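You operate a simulated robot arm through the tools that you are given. There is no shell and no other tool. Be economical: measure what you need, move in short steps, check, and stop when the job is done.

You are at the controls of a simulated robot arm. One attempt, no reset.

## Task
Switch the bath off, dial back to 30, move the purple cup to the purple mat and close the lid.
Fine: switch OFF first; leave the other cups; leave the drain switch and the teal button. Set down upright: what you pick out.

Only the result counts: the job must be done as asked and must still hold three seconds after the hand-in. Knocking over, shifting, dropping, spilling or breaking anything else fails it. A push-on lid holds only when it is set on centred and level and pressed home; a screw cap is set on level and turned clockwise until tight.

## Robot
A 6-joint arm with a two-finger parallel gripper, fixed in place. Base frame: the origin is at the foot of the arm, x ahead of it, y to its left, z up; the work surface is at about z = 12. Readings come in mm, rad, newtons and seconds.
With the tool pointing down near the work surface it reaches from about 160 to 400 mm from the base axis. Its first joint turns from -1.152 to 1.152 rad. Payload 1.57 kg.
The tool frame sits at the grasp point between the pads (the TCP): z along the fingers, y along the line on which they close. The tips reach 30 mm beyond it. Largest opening 80 mm; finger width 17, thickness 12; the body of the gripper, 40 by 82 mm, starts 80 mm behind the TCP.
Orientation is that of the tool frame in the base frame, as a unit quaternion [x, y, z, w]. With the fingers straight down and closing along the base's y, the tool's x points along the base's -x, its y along +y and its z along -z.

## Interface
- The arm moves only by the tool send_rows. Its argument "commands" is a list of rows, each an object of numbers (a shift or turn left out is 0, a gripper value left out holds the last): "tx", "ty", "tz": the shift along the tool's x, y, z in units of 400 mm (1.0 is 400 mm); "rx", "ry", "rz": the turn, a rotation vector about the tool's x, y, z in units of 90 degrees (1.0 is 90 degrees); "grip": the finger opening in mm, from 0 to 80. In form: [{"tx": .., "ty": .., "tz": .., "rx": .., "ry": .., "rz": .., "grip": ..}, ...]. A call has 1 to 10 rows; each row is the pose to reach, as a shift and turn from the pose commanded when the call began, along the tool's axes at that moment. A call with a number of a shift or a turn outside -1 to 1 is refused whole. Rows are played at 5 a second. More than 50 mm and 0.15 rad between two rows, or a gripper value outside its range, and nothing of the call is played. A pose out of reach is approached as far as the arm can. The call stops where the force on the tool passes 70 N (or 10 N more than at its start, if that is more) or the arm is blocked; 0.2 s more then pass. The fingers move at their own pace (about 153 mm/s each) and stop on an object; they squeeze with about 27 N. The grip force told is the motor's: it shows also when the fingers shut on nothing. Time passes only in rows, and 0.2 s behind the last, so rows that repeat a pose let the fingers close. The reply holds the time, the measured pose of the TCP, the force on the tool along the base axes, the opening and the grip force, in the units named above and with some noise, with the torque about the TCP (base axes, N m) and any sound that the robot's microphone picked up.
- Cameras (640 x 400 px; columns grow to the right, rows downward): "scene" is fixed at [55.4, -354.9, 424]; the picture's right is [0.72, -0.69, 0.00], its down [-0.48, -0.50, -0.72] and it looks along [0.49, 0.52, -0.70] (base axes); focal length 214 px, centre (320, 200). "wrist" rides on the gripper at [72, -7, -122] in the tool frame; the picture's right is [0.09, 1.00, 0.00], its down [-0.84, 0.08, -0.54] and it looks along [-0.54, 0.05, 0.84] (tool axes); focal length 238 px, centre (320, 200). There is no depth. A picture from a camera that has moved, and an enlarged one, comes with that camera's place and axes in the base frame and with its lens. The place of the scene camera against the robot may be out by one fixed shift of up to 25 mm in any direction.
- camera(camera): a new picture of that camera. It takes no simulated time.
- inspect(camera, box): a new picture of the part [left, top, right, bottom] of that camera's present view, enlarged. It takes no simulated time.
- finish_job(): hands the job in; it is judged then, once.

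Work in short steps. Places have to be worked out from the pictures, the camera data and where the tool is seen: move nearer, look again, correct. Check each grasp and each placing, and mend what went wrong. You have 120 turns and 68 pictures in all, those below and enlarged ones among them. Open the gripper and draw the arm clear of the work before you hand the job in, unless the task says otherwise; then end with one line.

The tools are called after "Call:" by a JSON object that holds its "fn" and its "kwargs". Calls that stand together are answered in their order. send_rows: Moves the arm, as the interface text tells. Its arguments: {"type":"object","properties":{"commands":{"type":"array","items":{"type":"object","properties":{"tx":{"type":"number"},"ty":{"type":"number"},"tz":{"type":"number"},"rx":{"type":"number"},"ry":{"type":"number"},"rz":{"type":"number"},"grip":{"type":"number"}}}}},"required":["commands"]} The other tools are called the same way: camera (camera) takes a picture; inspect (camera, box) takes an enlarged picture of a part of a camera's view; finish_job () hands the job in.

At the start:

```text
time_s: 0.0
eef_pos: [222.5, -55.9, 262.4]
ee_rot: [0.0, 1.0, 0.0, 0.0]
ft_force: [-0.6, 0.9, 0.2]
wrist_torque: [0.02, -0.03, 0.02]
gripper_width: 80.1
gripper_force: 0.1
```

scene: 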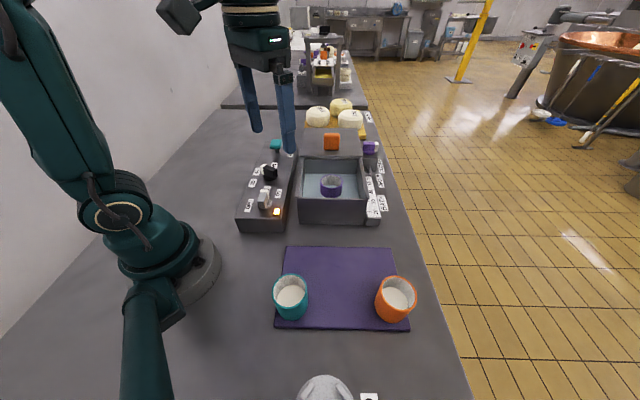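
wrist: 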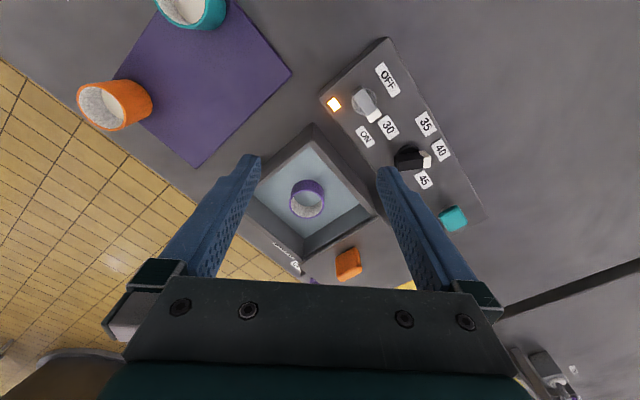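

I start by enlarging the panel, the bath and the surroundings to identify parts.

Call:
{"fn": "inspect", "kwargs": {"camera": "wrist", "box": [300, 30, 500, 240]}}

Call:
{"fn": "inspect", "kwargs": {"camera": "scene", "box": [220, 90, 420, 240]}}

```text
1.90 times, centred on (400, 135) of wrist
camera zoom: at [151.2, -61.8, 384.4], right [-0.09, 1.0, 0.0], down [0.84, 0.08, 0.54], along [0.54, 0.05, -0.84], focal length 454 px, centre (168, 324)
```

zoom: 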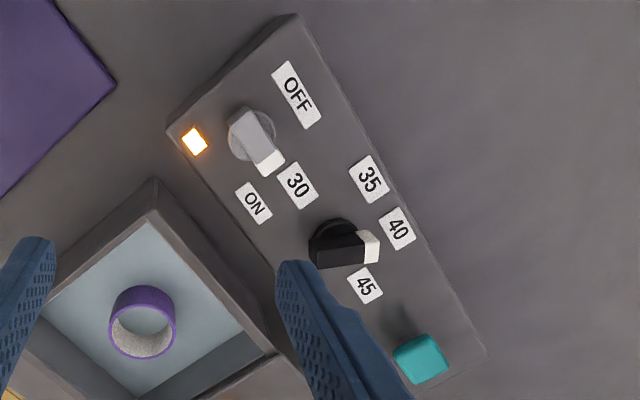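

```text
2.67 times, centred on (320, 165) of scene
camera zoom: at [55.4, -354.9, 424.0], right [0.72, -0.69, 0.0], down [-0.48, -0.5, -0.72], along [0.49, 0.52, -0.7], focal length 572 px, centre (320, 293)
```

zoom: 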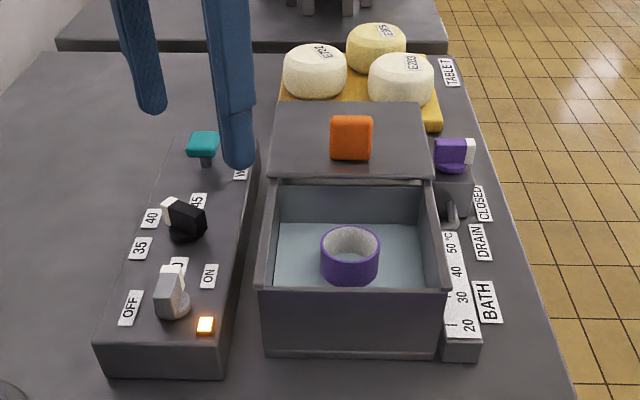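

Dial's pointer looks to be at 40 and the switch near ON. I move over the panel for a second view to triangulate from.

Call:
{"fn": "send_rows", "kwargs": {"commands": [{"ty": 0.06, "tz": 0.08}, {"tx": -0.02, "ty": 0.12, "tz": 0.16}, {"tx": -0.0375, "ty": 0.1875, "tz": 0.24}, {"tx": -0.0375, "ty": 0.1875, "tz": 0.24}]}}

Call:
{"fn": "camera", "kwargs": {"camera": "wrist"}}

Call:
{"fn": "inspect", "kwargs": {"camera": "scene", "box": [220, 130, 320, 240]}}

```text
time_s: 1.0
eef_pos: [237.0, 19.1, 162.2]
ee_rot: [0.0, 1.0, -0.001, 0.001]
ft_force: [0.6, 0.2, -0.9]
wrist_torque: [-0.03, -0.02, -0.01]
gripper_width: 80.0
gripper_force: 0.1
```

```text
63 pictures are left
camera wrist: at [165.2, 13.3, 284.5], right [-0.09, 1.0, 0.0], down [0.84, 0.08, 0.54], along [0.54, 0.05, -0.84], focal length 238 px, centre (320, 200)
```

wrist: 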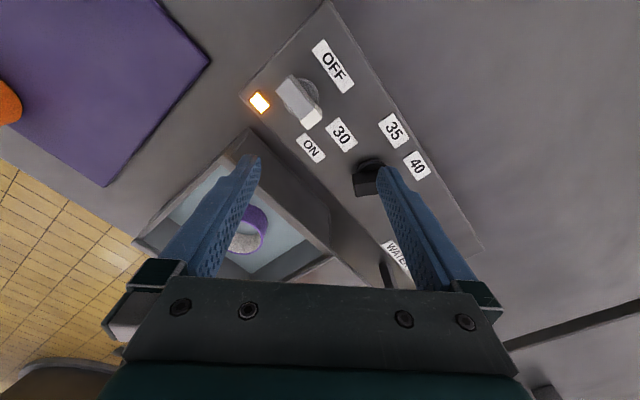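

```text
3.64 times, centred on (270, 185) of scene
camera zoom: at [55.4, -354.9, 424.0], right [0.72, -0.69, 0.0], down [-0.48, -0.5, -0.72], along [0.49, 0.52, -0.7], focal length 780 px, centre (502, 254)
```

zoom: 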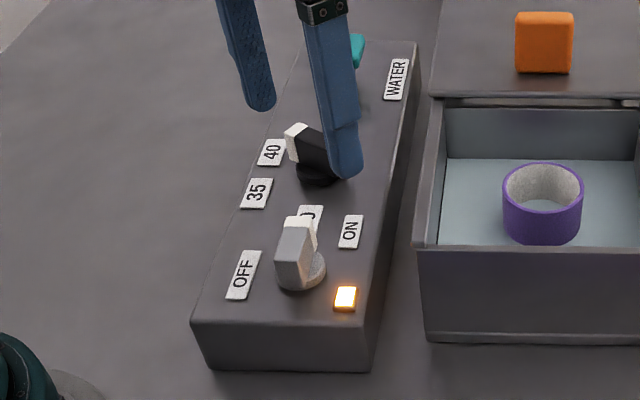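

Panel top is about z=50; the switch sits near (203,1), the dial near (274,80), with the panel axis at about 45°. I turn the tool 45° and hover over the switch for a check.

Call:
{"fn": "send_rows", "kwargs": {"commands": [{"tx": 0.02, "ty": -0.01, "rz": -0.084, "grip": 46}, {"tx": 0.04, "ty": -0.02, "rz": -0.168}, {"tx": 0.06, "ty": -0.03, "rz": -0.252}, {"tx": 0.085, "ty": -0.045, "tz": 0.02, "rz": -0.336}, {"tx": 0.085, "ty": -0.045, "tz": 0.04, "rz": -0.42}, {"tx": 0.085, "ty": -0.045, "tz": 0.055, "rz": -0.5}, {"tx": 0.085, "ty": -0.045, "tz": 0.055, "rz": -0.5}]}}

Call:
{"fn": "camera", "kwargs": {"camera": "wrist"}}

Call:
{"fn": "inspect", "kwargs": {"camera": "scene", "box": [220, 130, 320, 240]}}

```text
time_s: 2.6
eef_pos: [204.4, 1.2, 144.2]
ee_rot: [-0.384, 0.923, 0.001, 0.001]
ft_force: [-0.2, -0.5, 0.1]
wrist_torque: [-0.01, -0.01, -0.05]
gripper_width: 45.9
gripper_force: 0.0
```

```text
61 pictures are left
camera wrist: at [158.2, -53.7, 265.0], right [-0.77, 0.64, 0.0], down [0.54, 0.65, 0.54], along [0.35, 0.42, -0.84], focal length 238 px, centre (320, 200)
```

wrist: 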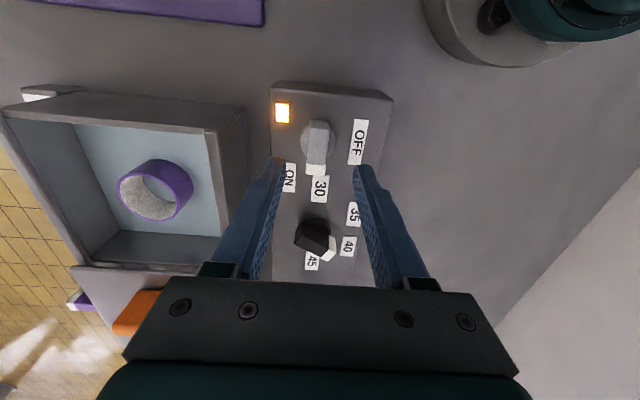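

```text
3.64 times, centred on (270, 185) of scene
camera zoom: at [55.4, -354.9, 424.0], right [0.72, -0.69, 0.0], down [-0.48, -0.5, -0.72], along [0.49, 0.52, -0.7], focal length 780 px, centre (502, 254)
```

zoom: 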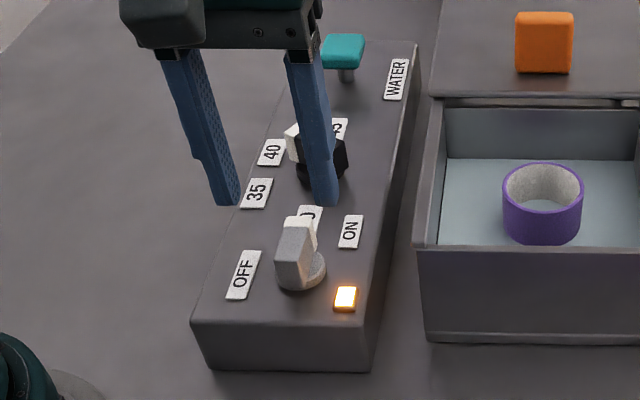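

The switch centre comes out at about (207,1.5), its bar along the panel axis. I go down around the bar and close.

Call:
{"fn": "send_rows", "kwargs": {"commands": [{"tx": -0.005, "ty": -0.003, "tz": 0.07}, {"tx": -0.005, "ty": -0.003, "tz": 0.12}, {"tx": -0.005, "ty": -0.003, "tz": 0.138}, {"tx": -0.005, "ty": -0.003, "tz": 0.138, "grip": 0}, {"tx": -0.005, "ty": -0.003, "tz": 0.138, "grip": 0}, {"tx": -0.005, "ty": -0.003, "tz": 0.138, "grip": 0}]}}

Call:
{"fn": "inspect", "kwargs": {"camera": "scene", "box": [220, 130, 320, 240]}}

```text
time_s: 4.0
eef_pos: [207.0, 0.9, 86.8]
ee_rot: [-0.384, 0.923, 0.0, 0.001]
ft_force: [7.6, -13.8, -3.4]
wrist_torque: [-0.43, -0.28, 0.01]
gripper_width: 30.5
gripper_force: 39.2
```

```text
3.64 times, centred on (270, 185) of scene
camera zoom: at [55.4, -354.9, 424.0], right [0.72, -0.69, 0.0], down [-0.48, -0.5, -0.72], along [0.49, 0.52, -0.7], focal length 780 px, centre (502, 254)
```

zoom: 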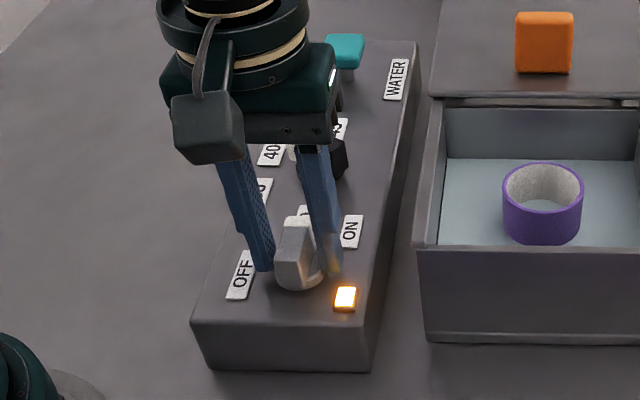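

The fingers shut at 30 mm, on the disc under the bar, with a side force. I open, rise 9 mm, shift 2 mm and close again.

Call:
{"fn": "send_rows", "kwargs": {"commands": [{"grip": 46}, {"grip": 46, "ty": -0.004, "tz": -0.022}, {"grip": 46, "ty": -0.004, "tz": -0.022}, {"grip": 0, "ty": -0.004, "tz": -0.022}, {"grip": 0, "ty": -0.004, "tz": -0.022}, {"grip": 0, "ty": -0.004, "tz": -0.022}]}}

Call:
{"fn": "inspect", "kwargs": {"camera": "scene", "box": [220, 130, 320, 240]}}

```text
time_s: 5.4
eef_pos: [207.4, 1.5, 95.4]
ee_rot: [-0.383, 0.924, 0.001, -0.001]
ft_force: [-13.6, 19.2, 17.0]
wrist_torque: [0.32, 0.16, 0.01]
gripper_width: 15.7
gripper_force: 31.1
```

```text
3.64 times, centred on (270, 185) of scene
camera zoom: at [55.3, -354.9, 424.1], right [0.72, -0.69, 0.0], down [-0.48, -0.5, -0.72], along [0.49, 0.52, -0.7], focal length 780 px, centre (502, 254)
```

zoom: 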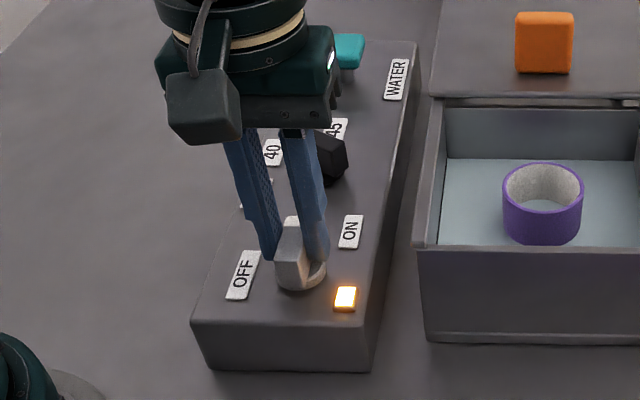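

I hold the bar now (15.7 mm). I turn counter-clockwise by some 35° and watch torque and lamp.

Call:
{"fn": "send_rows", "kwargs": {"commands": [{"ty": 0.003, "rz": -0.08}, {"ty": 0.003, "rz": -0.16}, {"ty": 0.003, "rz": -0.24}, {"ty": 0.003, "rz": -0.32}, {"ty": 0.003, "rz": -0.4}]}}

Call:
{"fn": "inspect", "kwargs": {"camera": "scene", "box": [220, 130, 320, 240]}}

```text
time_s: 6.6
eef_pos: [205.6, 2.4, 98.1]
ee_rot: [-0.65, 0.76, -0.001, -0.001]
ft_force: [-13.5, 14.4, -9.6]
wrist_torque: [-0.2, 0.17, -0.04]
gripper_width: 15.8
gripper_force: 32.0
```

```text
3.64 times, centred on (270, 185) of scene
camera zoom: at [55.4, -354.9, 424.0], right [0.72, -0.69, 0.0], down [-0.48, -0.5, -0.72], along [0.49, 0.52, -0.7], focal length 780 px, centre (502, 254)
```

zoom: 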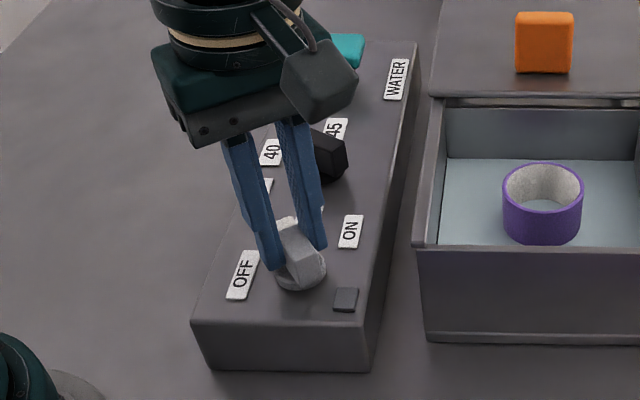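

The lamp went out, so it is rotary and this is the right way. I keep turning to the OFF stop.

Call:
{"fn": "send_rows", "kwargs": {"commands": [{"rz": -0.08}, {"rz": -0.16}, {"rz": -0.24}, {"rz": -0.32}, {"rz": -0.4}, {"rz": -0.48}, {"rz": -0.55}, {"rz": -0.58}]}}

Call:
{"fn": "inspect", "kwargs": {"camera": "scene", "box": [220, 130, 320, 240]}}

```text
time_s: 8.4
eef_pos: [203.9, 1.6, 96.6]
ee_rot: [0.918, -0.396, -0.003, 0.003]
ft_force: [-24.3, -4.7, -8.1]
wrist_torque: [-0.23, -0.32, 0.0]
gripper_width: 15.8
gripper_force: 31.4
```

```text
3.64 times, centred on (270, 185) of scene
camera zoom: at [55.4, -354.9, 424.0], right [0.72, -0.69, 0.0], down [-0.48, -0.5, -0.72], along [0.49, 0.52, -0.7], focal length 780 px, centre (502, 254)
```

zoom: 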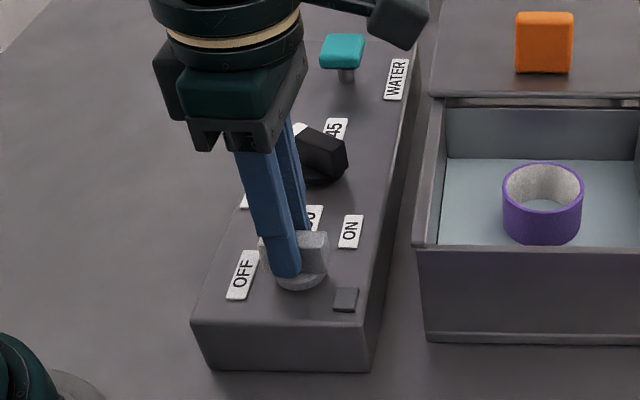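

The bar now points to OFF with the lamp out. I open and rise.

Call:
{"fn": "send_rows", "kwargs": {"commands": [{"grip": 50}, {"grip": 50}, {"tz": -0.1}, {"tz": -0.2}]}}

Call:
{"fn": "camera", "kwargs": {"camera": "wrist"}}

Call:
{"fn": "inspect", "kwargs": {"camera": "scene", "box": [220, 130, 320, 240]}}

```text
time_s: 9.4
eef_pos: [203.6, 2.5, 176.9]
ee_rot: [0.918, -0.398, -0.001, 0.0]
ft_force: [0.0, -0.2, -0.8]
wrist_torque: [-0.03, 0.01, -0.04]
gripper_width: 50.0
gripper_force: 0.0
```

```text
55 pictures are left
camera wrist: at [259.3, -45.1, 299.6], right [-0.66, -0.75, 0.0], down [-0.63, 0.56, 0.54], along [-0.41, 0.36, -0.84], focal length 238 px, centre (320, 200)
```

wrist: 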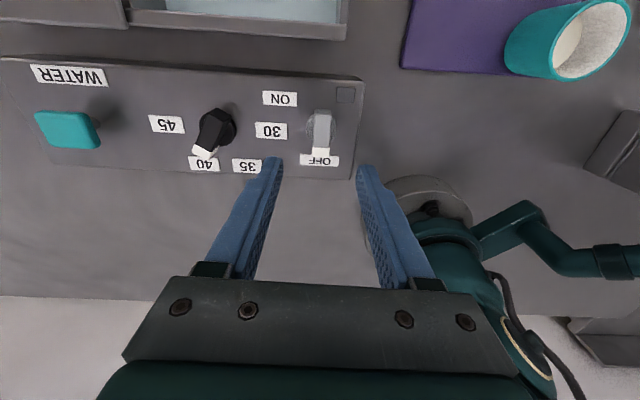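

```text
3.64 times, centred on (270, 185) of scene
camera zoom: at [55.4, -354.9, 424.0], right [0.72, -0.69, 0.0], down [-0.48, -0.5, -0.72], along [0.49, 0.52, -0.7], focal length 780 px, centre (502, 254)
```

zoom: 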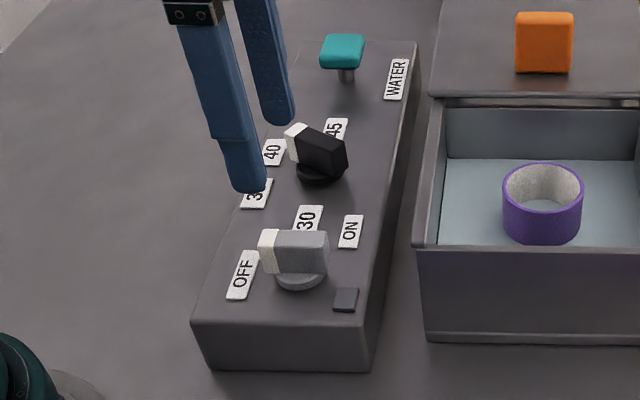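

The switch is at OFF. Next the dial, at about (274,80) with its bar at 105°: I move over it while turning the tool back clockwise by about 208° in all.

Call:
{"fn": "send_rows", "kwargs": {"commands": [{"ty": -0.05, "rz": 0.092}, {"ty": -0.1, "rz": 0.184}, {"ty": -0.15, "rz": 0.276}, {"tx": -0.01, "ty": -0.2, "rz": 0.368}, {"tx": -0.02, "ty": -0.26, "rz": 0.46}, {"tx": -0.02, "ty": -0.26, "rz": 0.552}, {"tx": -0.02, "ty": -0.26, "rz": 0.644}, {"tx": -0.02, "ty": -0.26, "rz": 0.736}, {"tx": -0.02, "ty": -0.26, "rz": 0.828}, {"tx": -0.02, "ty": -0.26, "rz": 0.92}]}}

Call:
{"fn": "send_rows", "kwargs": {"commands": [{"rz": 0.092}, {"rz": 0.184}, {"rz": 0.276}, {"rz": 0.368}, {"rz": 0.46}, {"rz": 0.552}, {"rz": 0.644}, {"rz": 0.736}, {"rz": 0.828}, {"rz": 0.92}]}}

Call:
{"fn": "send_rows", "kwargs": {"commands": [{"rz": 0.092}, {"rz": 0.184}, {"rz": 0.276}, {"rz": 0.368}, {"rz": 0.46}, {"rz": 0.472}]}}

Call:
{"fn": "camera", "kwargs": {"camera": "wrist"}}

```text
time_s: 11.6
eef_pos: [277.7, 78.5, 178.1]
ee_rot: [-0.425, 0.905, 0.0, 0.0]
ft_force: [0.4, -0.7, 0.3]
wrist_torque: [0.03, 0.02, 0.02]
gripper_width: 49.9
gripper_force: 0.1
```

```text
time_s: 13.8
eef_pos: [277.0, 79.5, 177.5]
ee_rot: [0.28, 0.96, 0.0, 0.0]
ft_force: [0.4, 0.1, 0.3]
wrist_torque: [-0.02, -0.01, 0.0]
gripper_width: 50.0
gripper_force: 0.1
```

```text
time_s: 15.2
eef_pos: [276.4, 79.1, 178.2]
ee_rot: [0.609, 0.793, 0.0, 0.0]
ft_force: [-0.3, -0.7, 0.5]
wrist_torque: [-0.06, 0.02, 0.02]
gripper_width: 49.9
gripper_force: 0.0
```

```text
53 pictures are left
camera wrist: at [252.2, 146.9, 300.2], right [0.94, 0.35, 0.0], down [0.29, -0.79, 0.54], along [0.19, -0.51, -0.84], focal length 238 px, centre (320, 200)
```

wrist: 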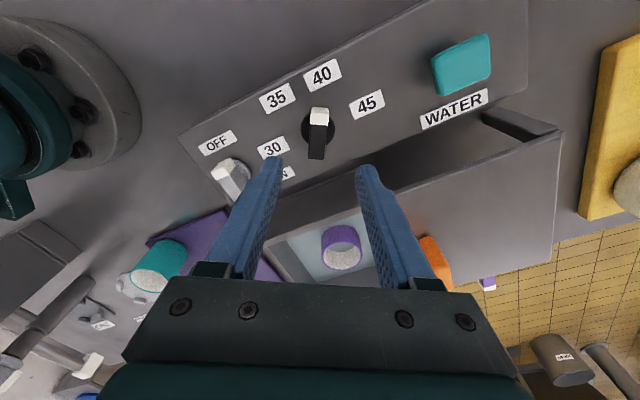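

The dial centre comes out at (274.5,81). I descend around the bar and close.

Call:
{"fn": "send_rows", "kwargs": {"commands": [{"tx": 0.006, "ty": -0.003, "tz": 0.08}, {"tx": 0.006, "ty": -0.003, "tz": 0.16}, {"tx": 0.006, "ty": -0.003, "tz": 0.2075}, {"tx": 0.006, "ty": -0.003, "tz": 0.2075, "grip": 0}, {"tx": 0.006, "ty": -0.003, "tz": 0.2075, "grip": 0}, {"tx": 0.006, "ty": -0.003, "tz": 0.2075, "grip": 0}]}}

Call:
{"fn": "inspect", "kwargs": {"camera": "scene", "box": [220, 130, 320, 240]}}

```text
time_s: 16.6
eef_pos: [273.9, 79.0, 93.4]
ee_rot: [0.607, 0.794, 0.001, 0.002]
ft_force: [21.1, 6.1, -17.4]
wrist_torque: [-0.34, 0.06, 0.0]
gripper_width: 15.9
gripper_force: 31.1
```

```text
3.64 times, centred on (270, 185) of scene
camera zoom: at [55.4, -354.9, 424.1], right [0.72, -0.69, 0.0], down [-0.48, -0.5, -0.72], along [0.49, 0.52, -0.7], focal length 780 px, centre (502, 254)
```

zoom: 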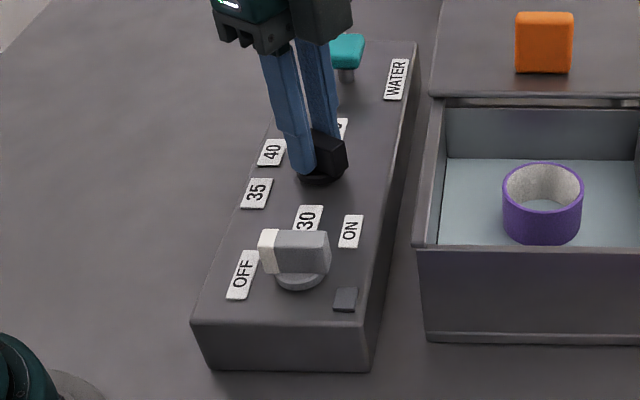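

The dial bar is held. I turn counter-clockwise 120° in two calls, easing the side load by 1.5 mm.

Call:
{"fn": "send_rows", "kwargs": {"commands": [{"ty": 0.004, "rz": -0.09}, {"ty": 0.004, "rz": -0.18}, {"ty": 0.004, "rz": -0.27}, {"ty": 0.004, "rz": -0.36}, {"ty": 0.004, "rz": -0.45}, {"ty": 0.004, "rz": -0.54}, {"ty": 0.004, "rz": -0.63}, {"ty": 0.004, "rz": -0.72}, {"ty": 0.004, "rz": -0.81}, {"ty": 0.004, "rz": -0.9}]}}

Call:
{"fn": "send_rows", "kwargs": {"commands": [{"rz": -0.09}, {"rz": -0.18}, {"rz": -0.27}, {"rz": -0.36}, {"rz": -0.433}, {"rz": -0.433}]}}

Call:
{"fn": "inspect", "kwargs": {"camera": "scene", "box": [220, 130, 320, 240]}}

```text
time_s: 18.8
eef_pos: [274.6, 78.7, 94.5]
ee_rot: [-0.055, 0.998, -0.004, -0.005]
ft_force: [-9.0, -29.9, -21.1]
wrist_torque: [-0.05, 0.37, -0.02]
gripper_width: 15.8
gripper_force: 31.4
```

```text
time_s: 20.2
eef_pos: [275.5, 81.4, 94.5]
ee_rot: [-0.385, 0.923, -0.001, -0.001]
ft_force: [-7.9, -25.4, 7.9]
wrist_torque: [-0.26, 0.44, -0.38]
gripper_width: 15.4
gripper_force: 31.7
```

```text
3.64 times, centred on (270, 185) of scene
camera zoom: at [55.4, -354.9, 424.0], right [0.72, -0.69, 0.0], down [-0.48, -0.5, -0.72], along [0.49, 0.52, -0.7], focal length 780 px, centre (502, 254)
```

zoom: 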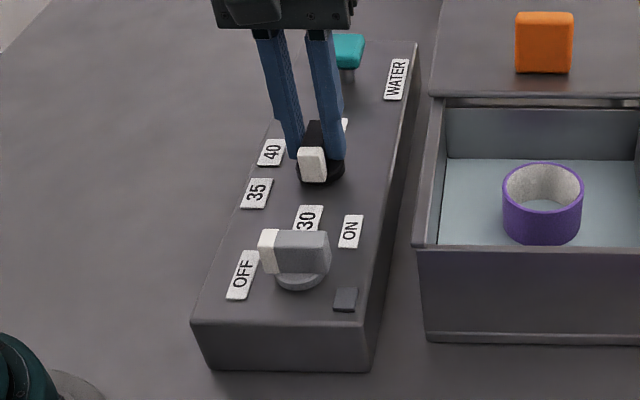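

The dial points at 30, against its stop. I release and rise, then look at the result and the bath.

Call:
{"fn": "send_rows", "kwargs": {"commands": [{"grip": 50}, {"grip": 50}, {"tz": -0.1}, {"tz": -0.2}, {"tz": -0.3}]}}

Call:
{"fn": "camera", "kwargs": {"camera": "wrist"}}

Call:
{"fn": "inspect", "kwargs": {"camera": "scene", "box": [230, 80, 410, 240]}}

```text
time_s: 21.4
eef_pos: [278.3, 84.7, 215.4]
ee_rot: [-0.384, 0.923, 0.0, 0.001]
ft_force: [-0.6, 0.2, -0.1]
wrist_torque: [-0.01, -0.02, 0.03]
gripper_width: 50.0
gripper_force: 0.1
```

```text
50 pictures are left
camera wrist: at [233.0, 28.1, 336.9], right [-0.77, 0.64, 0.0], down [0.54, 0.65, 0.54], along [0.35, 0.42, -0.84], focal length 238 px, centre (320, 200)
```

wrist: 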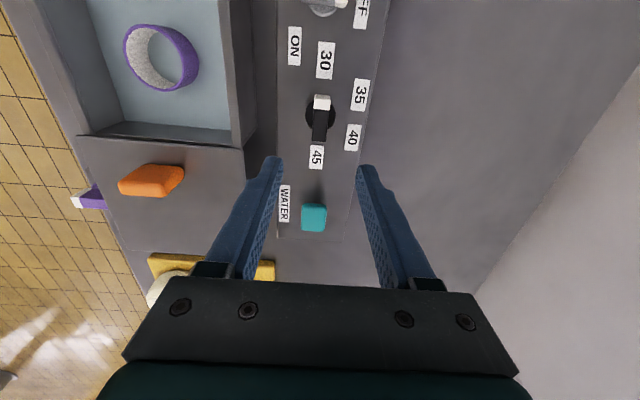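

```text
2.50 times, centred on (320, 160) of scene
camera zoom: at [55.4, -354.9, 424.0], right [0.72, -0.69, 0.0], down [-0.48, -0.5, -0.72], along [0.49, 0.52, -0.7], focal length 536 px, centre (320, 300)
```

zoom: 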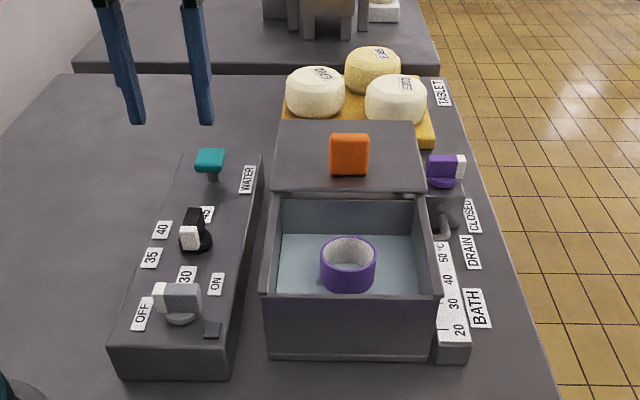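

Dial confirmed at 30, lamp out. I move to hover above the bath for a clear look at the cup.

Call:
{"fn": "send_rows", "kwargs": {"commands": [{"tx": 0.03, "ty": -0.1, "grip": 80}, {"tx": 0.06, "ty": -0.2}, {"tx": 0.09, "ty": -0.3}, {"tx": 0.129, "ty": -0.401, "tz": 0.03}, {"tx": 0.129, "ty": -0.401, "tz": 0.06}, {"tx": 0.129, "ty": -0.401, "tz": 0.06}]}}

Call:
{"fn": "camera", "kwargs": {"camera": "wrist"}}

Call:
{"fn": "camera", "kwargs": {"camera": "scene"}}

```text
time_s: 22.8
eef_pos: [353.6, -69.2, 191.2]
ee_rot: [-0.383, 0.924, 0.0, -0.001]
ft_force: [-0.6, -0.4, -0.2]
wrist_torque: [0.01, 0.0, 0.0]
gripper_width: 79.8
gripper_force: 0.1
```

```text
48 pictures are left
camera wrist: at [308.1, -124.8, 314.1], right [-0.77, 0.64, 0.0], down [0.54, 0.65, 0.54], along [0.35, 0.42, -0.84], focal length 238 px, centre (320, 200)
```

wrist: 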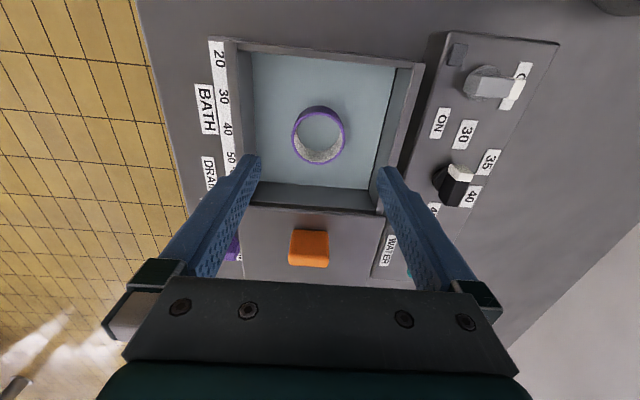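

```text
47 pictures are left
```

scene: 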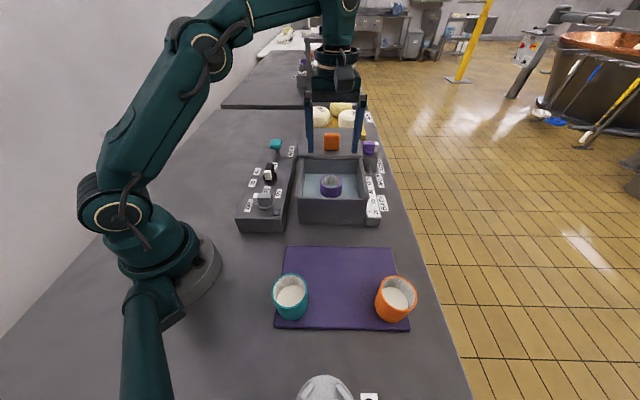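

The cup rim is at about (360,-66,62), diameter about 59 mm, with room in the bath for the fingers. I descend partly over it and check alignment.

Call:
{"fn": "send_rows", "kwargs": {"commands": [{"tx": -0.017, "ty": -0.0055, "tz": 0.08}, {"tx": -0.017, "ty": -0.0055, "tz": 0.16}, {"tx": -0.017, "ty": -0.0055, "tz": 0.2225}, {"tx": -0.017, "ty": -0.0055, "tz": 0.2225}]}}

Call:
{"fn": "camera", "kwargs": {"camera": "wrist"}}

Call:
{"fn": "inspect", "kwargs": {"camera": "scene", "box": [280, 110, 400, 230]}}

```text
time_s: 23.8
eef_pos: [358.8, -64.7, 103.5]
ee_rot: [-0.384, 0.924, 0.0, 0.0]
ft_force: [0.6, 0.2, 0.6]
wrist_torque: [0.0, 0.0, 0.02]
gripper_width: 79.9
gripper_force: 0.1
```

```text
46 pictures are left
camera wrist: at [314.1, -119.4, 224.7], right [-0.77, 0.64, 0.0], down [0.54, 0.65, 0.54], along [0.35, 0.42, -0.84], focal length 238 px, centre (320, 200)
```

wrist: 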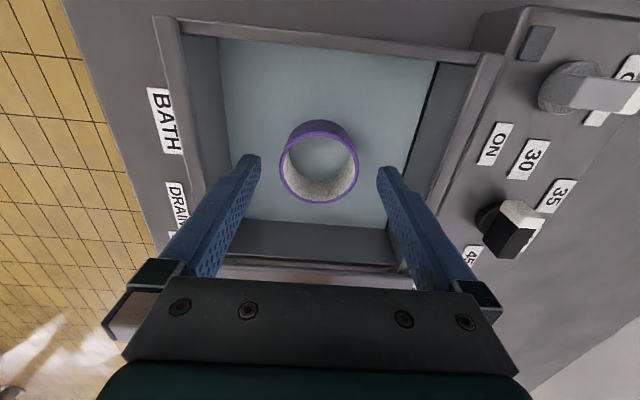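

```text
3.33 times, centred on (340, 170) of scene
camera zoom: at [55.4, -354.9, 424.0], right [0.72, -0.69, 0.0], down [-0.48, -0.5, -0.72], along [0.49, 0.52, -0.7], focal length 715 px, centre (253, 300)
```

zoom: 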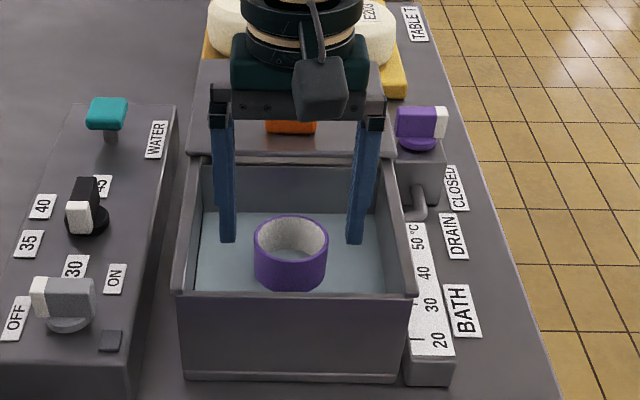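

Cup centred between the fingers, about 3 mm further along. I go down to z≈70 and close.

Call:
{"fn": "send_rows", "kwargs": {"commands": [{"tx": -0.008, "ty": -0.001, "tz": 0.04}, {"tx": -0.008, "ty": -0.001, "tz": 0.084}, {"tx": -0.008, "ty": -0.001, "tz": 0.084}, {"tx": -0.008, "ty": -0.001, "tz": 0.084, "grip": 40}, {"tx": -0.008, "ty": -0.001, "tz": 0.084, "grip": 40}, {"tx": -0.008, "ty": -0.001, "tz": 0.084, "grip": 40}]}}

Call:
{"fn": "inspect", "kwargs": {"camera": "scene", "box": [280, 110, 400, 230]}}

```text
time_s: 25.2
eef_pos: [360.5, -61.9, 67.8]
ee_rot: [-0.383, 0.924, 0.0, -0.001]
ft_force: [-0.6, -0.1, 0.1]
wrist_torque: [0.0, 0.0, -0.03]
gripper_width: 52.6
gripper_force: 27.3
```

```text
3.33 times, centred on (340, 170) of scene
camera zoom: at [55.4, -354.9, 424.0], right [0.72, -0.69, 0.0], down [-0.48, -0.5, -0.72], along [0.49, 0.52, -0.7], focal length 715 px, centre (253, 300)
```

zoom: 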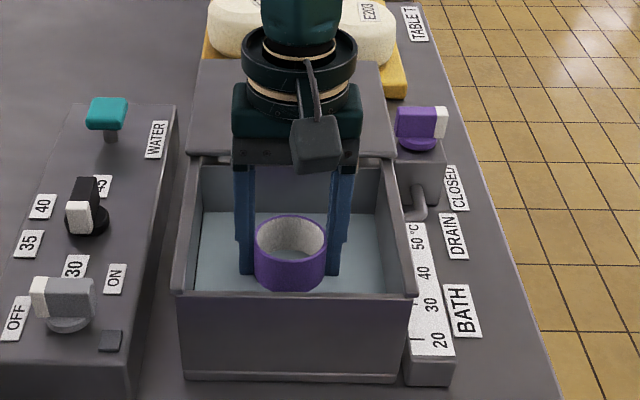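

The cup is gripped (52.6 mm, 27 N). I lift gently and check.

Call:
{"fn": "send_rows", "kwargs": {"commands": [{"tz": -0.04}, {"tz": -0.08}, {"tz": -0.13}, {"tz": -0.18}, {"tz": -0.24}, {"tz": -0.3}, {"tz": -0.3}]}}

Call:
{"fn": "camera", "kwargs": {"camera": "wrist"}}

Call:
{"fn": "camera", "kwargs": {"camera": "scene"}}

```text
time_s: 26.8
eef_pos: [362.7, -62.7, 188.7]
ee_rot: [-0.383, 0.924, 0.0, 0.001]
ft_force: [0.2, 0.9, -1.3]
wrist_torque: [-0.01, 0.0, 0.02]
gripper_width: 52.4
gripper_force: 26.8
```

```text
43 pictures are left
camera wrist: at [317.0, -117.6, 311.3], right [-0.77, 0.64, 0.0], down [0.54, 0.65, 0.54], along [0.35, 0.42, -0.84], focal length 238 px, centre (320, 200)
```

wrist: 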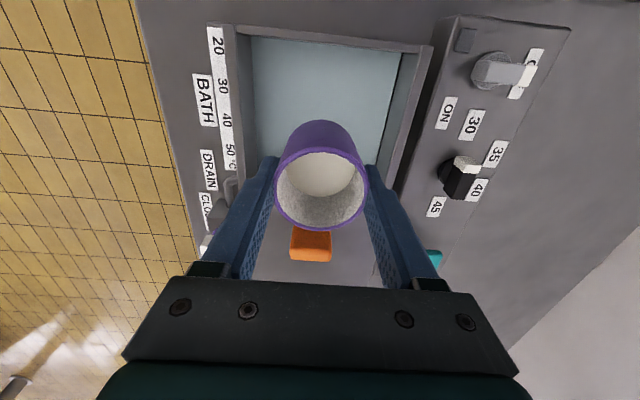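

```text
42 pictures are left
```

scene: 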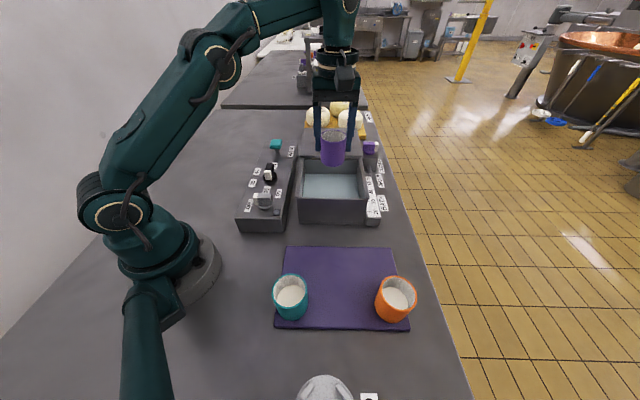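

The cup is up and level. I take enlarged looks at the cup and the mat to find its height and the free place.

Call:
{"fn": "inspect", "kwargs": {"camera": "scene", "box": [300, 110, 370, 180]}}

Call:
{"fn": "inspect", "kwargs": {"camera": "scene", "box": [260, 235, 430, 340]}}

```text
5.71 times, centred on (335, 145) of scene
camera zoom: at [55.4, -354.9, 424.0], right [0.72, -0.69, 0.0], down [-0.48, -0.5, -0.72], along [0.49, 0.52, -0.7], focal length 1226 px, centre (234, 514)
```

zoom: 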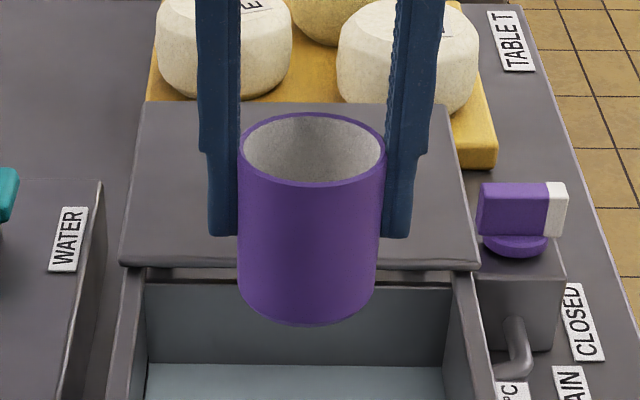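

```text
3.76 times, centred on (345, 288) of scene
camera zoom: at [55.4, -354.9, 424.0], right [0.72, -0.69, 0.0], down [-0.48, -0.5, -0.72], along [0.49, 0.52, -0.7], focal length 807 px, centre (226, -129)
```

zoom: 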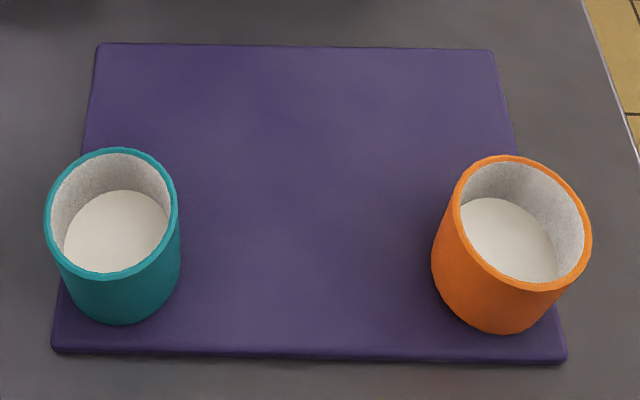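

The cup is about 55 mm wide and 50 mm tall, its bottom about 50 mm under the TCP. The free spot on the mat is near (225,-222); I carry the cup there smoothly at height.

Call:
{"fn": "send_rows", "kwargs": {"commands": [{"tx": 0.03, "ty": -0.002}, {"tx": 0.08, "ty": -0.006}, {"tx": 0.14, "ty": -0.01}, {"tx": 0.2, "ty": -0.014}, {"tx": 0.26, "ty": -0.018}, {"tx": 0.32, "ty": -0.023}, {"tx": 0.38, "ty": -0.028}, {"tx": 0.44, "ty": -0.032}, {"tx": 0.49, "ty": -0.036}, {"tx": 0.525, "ty": -0.038}]}}

Call:
{"fn": "camera", "kwargs": {"camera": "wrist"}}

Call:
{"fn": "camera", "kwargs": {"camera": "scene"}}

```text
time_s: 29.0
eef_pos: [223.6, -224.3, 186.8]
ee_rot: [-0.384, 0.923, 0.0, 0.0]
ft_force: [-0.9, -0.1, -0.7]
wrist_torque: [0.02, 0.0, 0.0]
gripper_width: 52.0
gripper_force: 27.1
```

```text
39 pictures are left
camera wrist: at [178.4, -279.3, 311.1], right [-0.77, 0.64, 0.0], down [0.54, 0.65, 0.54], along [0.35, 0.42, -0.84], focal length 238 px, centre (320, 200)
```

wrist: 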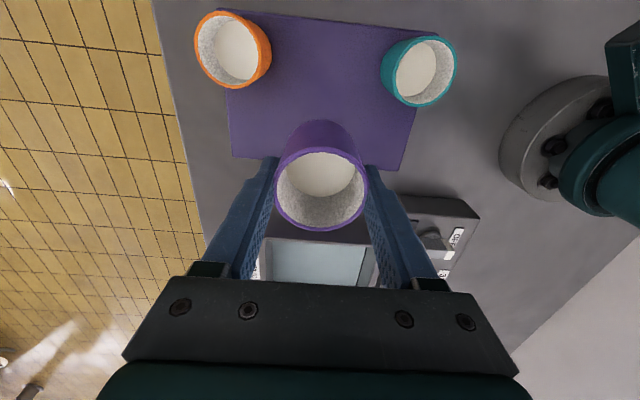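

```text
38 pictures are left
```

scene: 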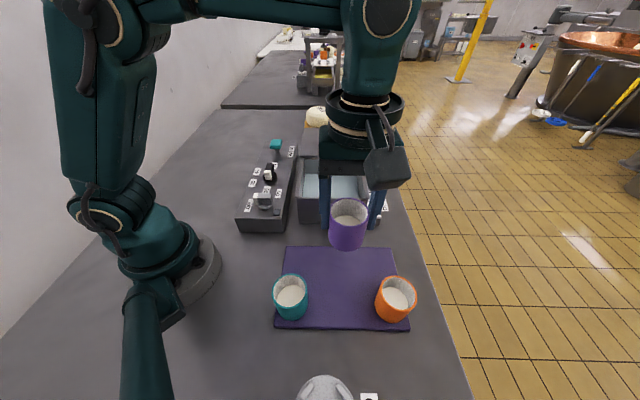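

The mat's centre works out to about (212,-233), both other cups 100 mm away; the spot below is well inside the mat. I lower to just above it.

Call:
{"fn": "send_rows", "kwargs": {"commands": [{"tx": 0.005, "tz": 0.04}, {"tx": 0.01, "tz": 0.1}, {"tx": 0.015, "tz": 0.16}, {"tx": 0.015, "tz": 0.22}, {"tx": 0.015, "tz": 0.26}, {"tx": 0.015, "tz": 0.28}, {"tx": 0.015, "tz": 0.28}]}}

Call:
{"fn": "inspect", "kwargs": {"camera": "scene", "box": [260, 190, 430, 340]}}

```text
time_s: 30.6
eef_pos: [221.3, -225.9, 74.4]
ee_rot: [-0.384, 0.924, 0.0, 0.0]
ft_force: [0.5, 1.0, -0.8]
wrist_torque: [-0.01, 0.0, -0.01]
gripper_width: 52.1
gripper_force: 27.4
```

```text
2.67 times, centred on (345, 265) of scene
camera zoom: at [55.4, -354.9, 424.0], right [0.72, -0.69, 0.0], down [-0.48, -0.5, -0.72], along [0.49, 0.52, -0.7], focal length 572 px, centre (253, 27)
```

zoom: 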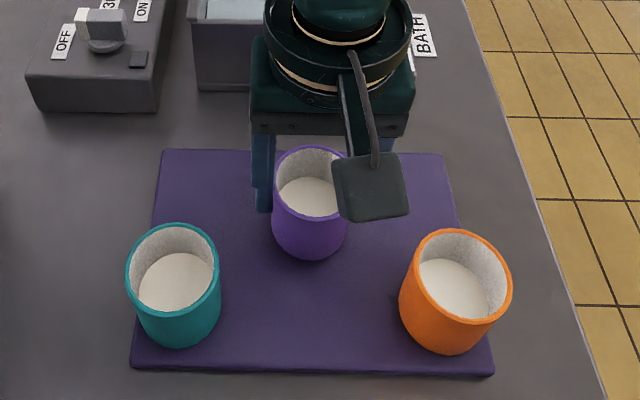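

Good place. I lower in 1.5 mm rows and read the force.

Call:
{"fn": "send_rows", "kwargs": {"commands": [{"tz": 0.00375}, {"tz": 0.0075}, {"tz": 0.01125}, {"tz": 0.015}, {"tz": 0.015}]}}

```text
time_s: 31.8
eef_pos: [219.8, -227.2, 70.8]
ee_rot: [-0.384, 0.923, 0.0, 0.0]
ft_force: [-0.1, -0.1, -1.4]
wrist_torque: [0.02, 0.01, -0.02]
gripper_width: 51.8
gripper_force: 27.5
```

No contact yet at z=70.8; I go on.

Call:
{"fn": "send_rows", "kwargs": {"commands": [{"tz": 0.00375}, {"tz": 0.0075}, {"tz": 0.01125}, {"tz": 0.01125}]}}

```text
time_s: 32.8
eef_pos: [221.8, -227.3, 66.8]
ee_rot: [-0.384, 0.923, -0.002, 0.0]
ft_force: [2.2, -2.3, 20.6]
wrist_torque: [-0.03, -0.06, -0.08]
gripper_width: 51.2
gripper_force: 27.6
```

Contact, 20 N upward: the cup stands on the mat. I ease 1 mm, open a little, then rise straight up.

Call:
{"fn": "send_rows", "kwargs": {"commands": [{"tz": -0.002}, {"tz": -0.002, "grip": 66}, {"tz": -0.002, "grip": 66}, {"tz": -0.05, "grip": 66}, {"tz": -0.12}, {"tz": -0.22}, {"tz": -0.32}, {"tz": -0.32}]}}

Call:
{"fn": "camera", "kwargs": {"camera": "wrist"}}

Call:
{"fn": "inspect", "kwargs": {"camera": "scene", "box": [260, 190, 430, 340]}}

```text
time_s: 34.6
eef_pos: [222.4, -227.8, 191.1]
ee_rot: [-0.384, 0.923, 0.0, 0.001]
ft_force: [0.3, 0.1, -0.5]
wrist_torque: [-0.01, 0.01, 0.02]
gripper_width: 66.0
gripper_force: 0.1
```

```text
36 pictures are left
camera wrist: at [177.1, -283.7, 313.1], right [-0.77, 0.64, 0.0], down [0.54, 0.65, 0.54], along [0.35, 0.42, -0.84], focal length 238 px, centre (320, 200)
```

wrist: 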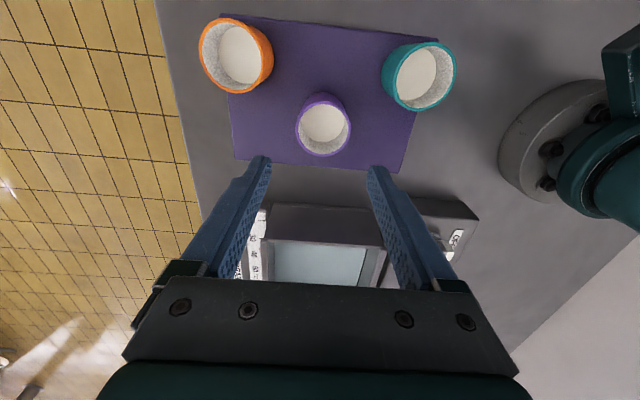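

```text
2.67 times, centred on (345, 265) of scene
camera zoom: at [55.4, -354.9, 424.0], right [0.72, -0.69, 0.0], down [-0.48, -0.5, -0.72], along [0.49, 0.52, -0.7], focal length 572 px, centre (253, 27)
```

zoom: 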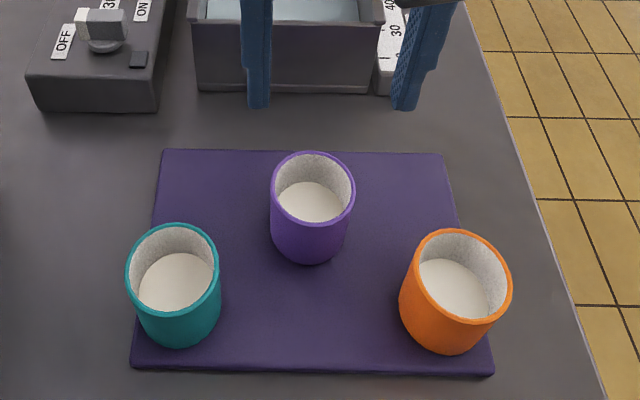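

The cup stands upright on the mat. Now the lid: I look at how it is mounted.

Call:
{"fn": "inspect", "kwargs": {"camera": "scene", "box": [285, 110, 395, 230]}}

Call:
{"fn": "send_rows", "kwargs": {"commands": [{"tx": -0.08, "tz": -0.03}, {"tx": -0.18, "tz": -0.06}, {"tx": -0.28, "tz": -0.09}, {"tx": -0.38, "tz": -0.09}, {"tx": -0.42, "tz": -0.09}, {"tx": -0.42, "tz": -0.09}]}}

Call:
{"fn": "camera", "kwargs": {"camera": "wrist"}}

```text
3.33 times, centred on (340, 170) of scene
camera zoom: at [55.4, -354.9, 424.0], right [0.72, -0.69, 0.0], down [-0.48, -0.5, -0.72], along [0.49, 0.52, -0.7], focal length 715 px, centre (253, 300)
```

zoom: 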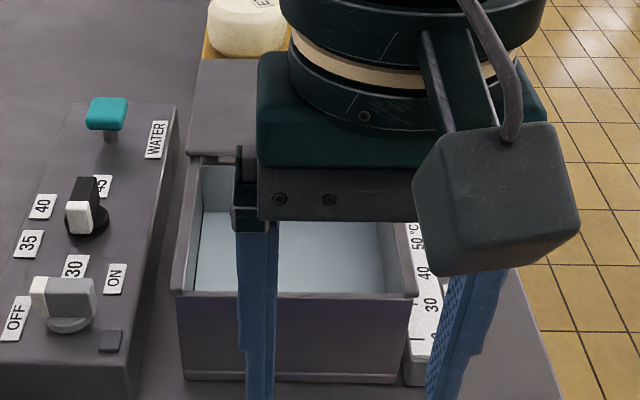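

```text
time_s: 36.0
eef_pos: [334.8, -108.2, 227.3]
ee_rot: [-0.383, 0.924, 0.0, 0.0]
ft_force: [1.0, 0.4, -0.2]
wrist_torque: [0.02, -0.01, -0.03]
gripper_width: 65.8
gripper_force: 0.1
out of reach, approached as far as the arm can: row 5, 6
```

```text
33 pictures are left
camera wrist: at [290.0, -163.7, 350.2], right [-0.77, 0.64, 0.0], down [0.54, 0.65, 0.54], along [0.35, 0.42, -0.84], focal length 238 px, centre (320, 200)
```

wrist: 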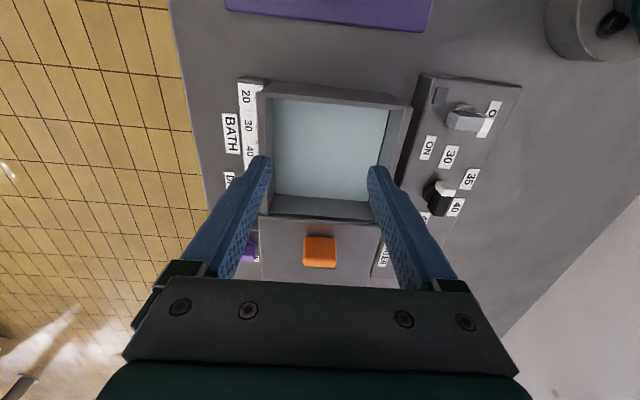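

The knob triangulates to about (435,10,127), beyond straight-down reach, so I tilt the tool 40° outward along the bath's axis before going out to it.

Call:
{"fn": "send_rows", "kwargs": {"commands": [{"tx": 0.0, "ry": -0.09, "grip": 80}, {"ry": -0.18}, {"ry": -0.27}, {"ry": -0.36}, {"ry": -0.444}, {"ry": -0.444}]}}

Call:
{"fn": "camera", "kwargs": {"camera": "wrist"}}

Call:
{"fn": "inspect", "kwargs": {"camera": "scene", "box": [285, 90, 395, 230]}}

```text
time_s: 37.4
eef_pos: [336.1, -107.4, 227.4]
ee_rot: [-0.361, 0.867, 0.131, 0.317]
ft_force: [-0.5, -0.1, 0.3]
wrist_torque: [-0.01, 0.02, -0.01]
gripper_width: 79.9
gripper_force: 0.0
```

```text
32 pictures are left
camera wrist: at [246.9, -206.8, 275.3], right [-0.75, 0.65, -0.06], down [0.15, 0.26, 0.95], along [0.64, 0.71, -0.3], focal length 238 px, centre (320, 200)
```

wrist: 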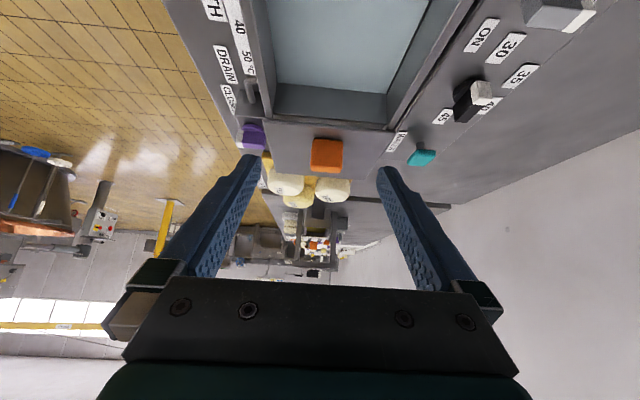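

```text
2.86 times, centred on (340, 160) of scene
camera zoom: at [55.4, -354.9, 424.0], right [0.72, -0.69, 0.0], down [-0.48, -0.5, -0.72], along [0.49, 0.52, -0.7], focal length 613 px, centre (263, 314)
```

zoom: 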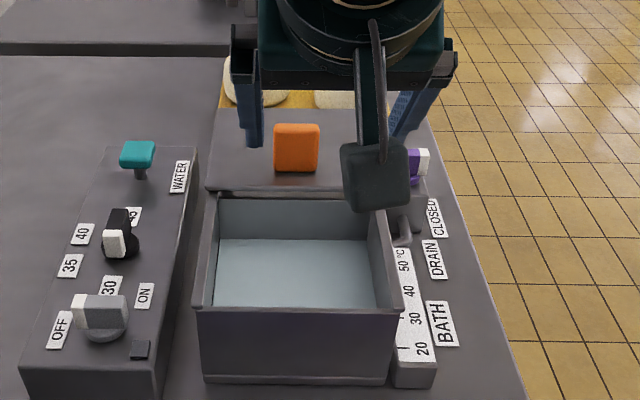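

Tilted view: knob about 43 mm wide, z≈103–150, lid top about z 103. I move to a pre-grasp point 70 mm back along the tool axis.

Call:
{"fn": "send_rows", "kwargs": {"commands": [{"tx": -0.04, "ty": 0.01, "tz": 0.065}, {"tx": -0.08, "ty": 0.02, "tz": 0.13}, {"tx": -0.12, "ty": 0.03, "tz": 0.195}, {"tx": -0.136, "ty": 0.035, "tz": 0.223}, {"tx": -0.136, "ty": 0.035, "tz": 0.223}]}}

Call:
{"fn": "camera", "kwargs": {"camera": "wrist"}}

Call:
{"fn": "inspect", "kwargs": {"camera": "scene", "box": [285, 90, 395, 230]}}

```text
time_s: 38.6
eef_pos: [394.3, -26.5, 194.0]
ee_rot: [-0.361, 0.868, 0.131, 0.316]
ft_force: [0.5, 0.7, -0.3]
wrist_torque: [-0.01, -0.01, 0.01]
gripper_width: 79.9
gripper_force: 0.1
```

```text
30 pictures are left
camera wrist: at [305.9, -126.5, 241.9], right [-0.76, 0.65, -0.06], down [0.15, 0.26, 0.95], along [0.64, 0.71, -0.3], focal length 238 px, centre (320, 200)
```

wrist: 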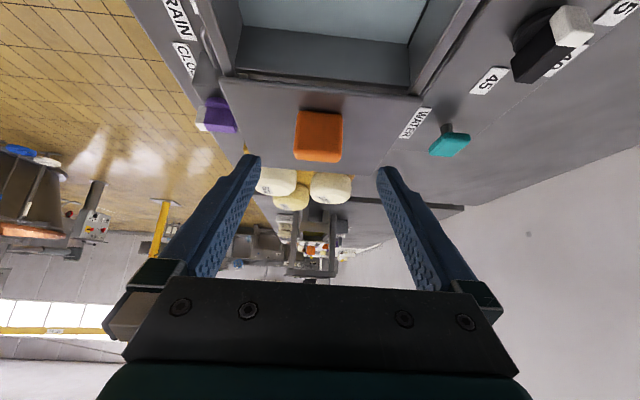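

```text
2.86 times, centred on (340, 160) of scene
camera zoom: at [55.4, -354.9, 424.0], right [0.72, -0.69, 0.0], down [-0.48, -0.5, -0.72], along [0.49, 0.52, -0.7], focal length 613 px, centre (263, 314)
```

zoom: 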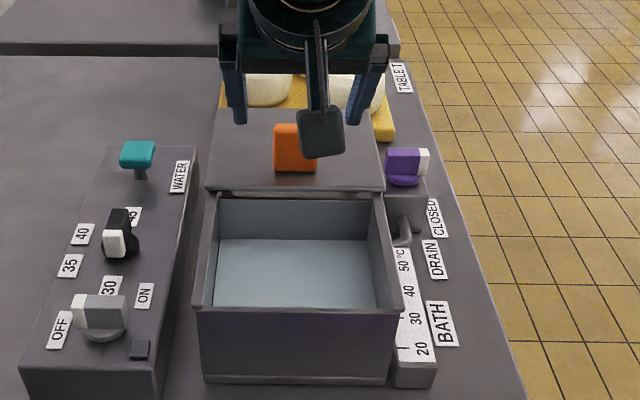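

The knob's front face is at about (437,11), z 100–145, centred between the fingers. I go in along the tool axis and close on it.

Call:
{"fn": "send_rows", "kwargs": {"commands": [{"tx": -0.002, "ty": -0.0085, "tz": 0.06}, {"tx": -0.004, "ty": -0.0085, "tz": 0.12}, {"tx": -0.004, "ty": -0.0085, "tz": 0.16}, {"tx": -0.004, "ty": -0.0085, "tz": 0.1895}, {"tx": -0.004, "ty": -0.0085, "tz": 0.1895}]}}

Call:
{"fn": "camera", "kwargs": {"camera": "wrist"}}

Call:
{"fn": "inspect", "kwargs": {"camera": "scene", "box": [285, 90, 395, 230]}}

```text
time_s: 39.8
eef_pos: [433.3, 4.9, 134.8]
ee_rot: [-0.36, 0.868, 0.13, 0.317]
ft_force: [-0.4, 0.2, 0.1]
wrist_torque: [-0.01, -0.02, 0.02]
gripper_width: 79.9
gripper_force: 0.2
```

```text
28 pictures are left
camera wrist: at [344.2, -94.2, 183.1], right [-0.76, 0.65, -0.06], down [0.15, 0.26, 0.95], along [0.64, 0.71, -0.3], focal length 238 px, centre (320, 200)
```

wrist: 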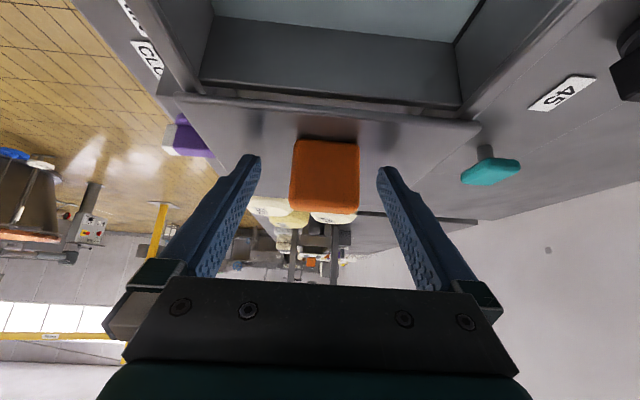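

```text
2.86 times, centred on (340, 160) of scene
camera zoom: at [55.4, -354.9, 424.0], right [0.72, -0.69, 0.0], down [-0.48, -0.5, -0.72], along [0.49, 0.52, -0.7], focal length 613 px, centre (263, 314)
```

zoom: 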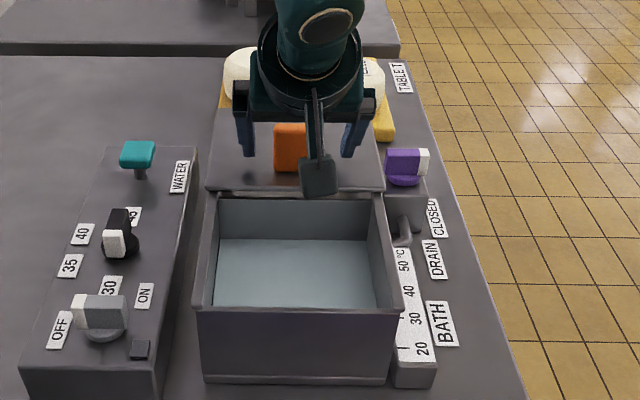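

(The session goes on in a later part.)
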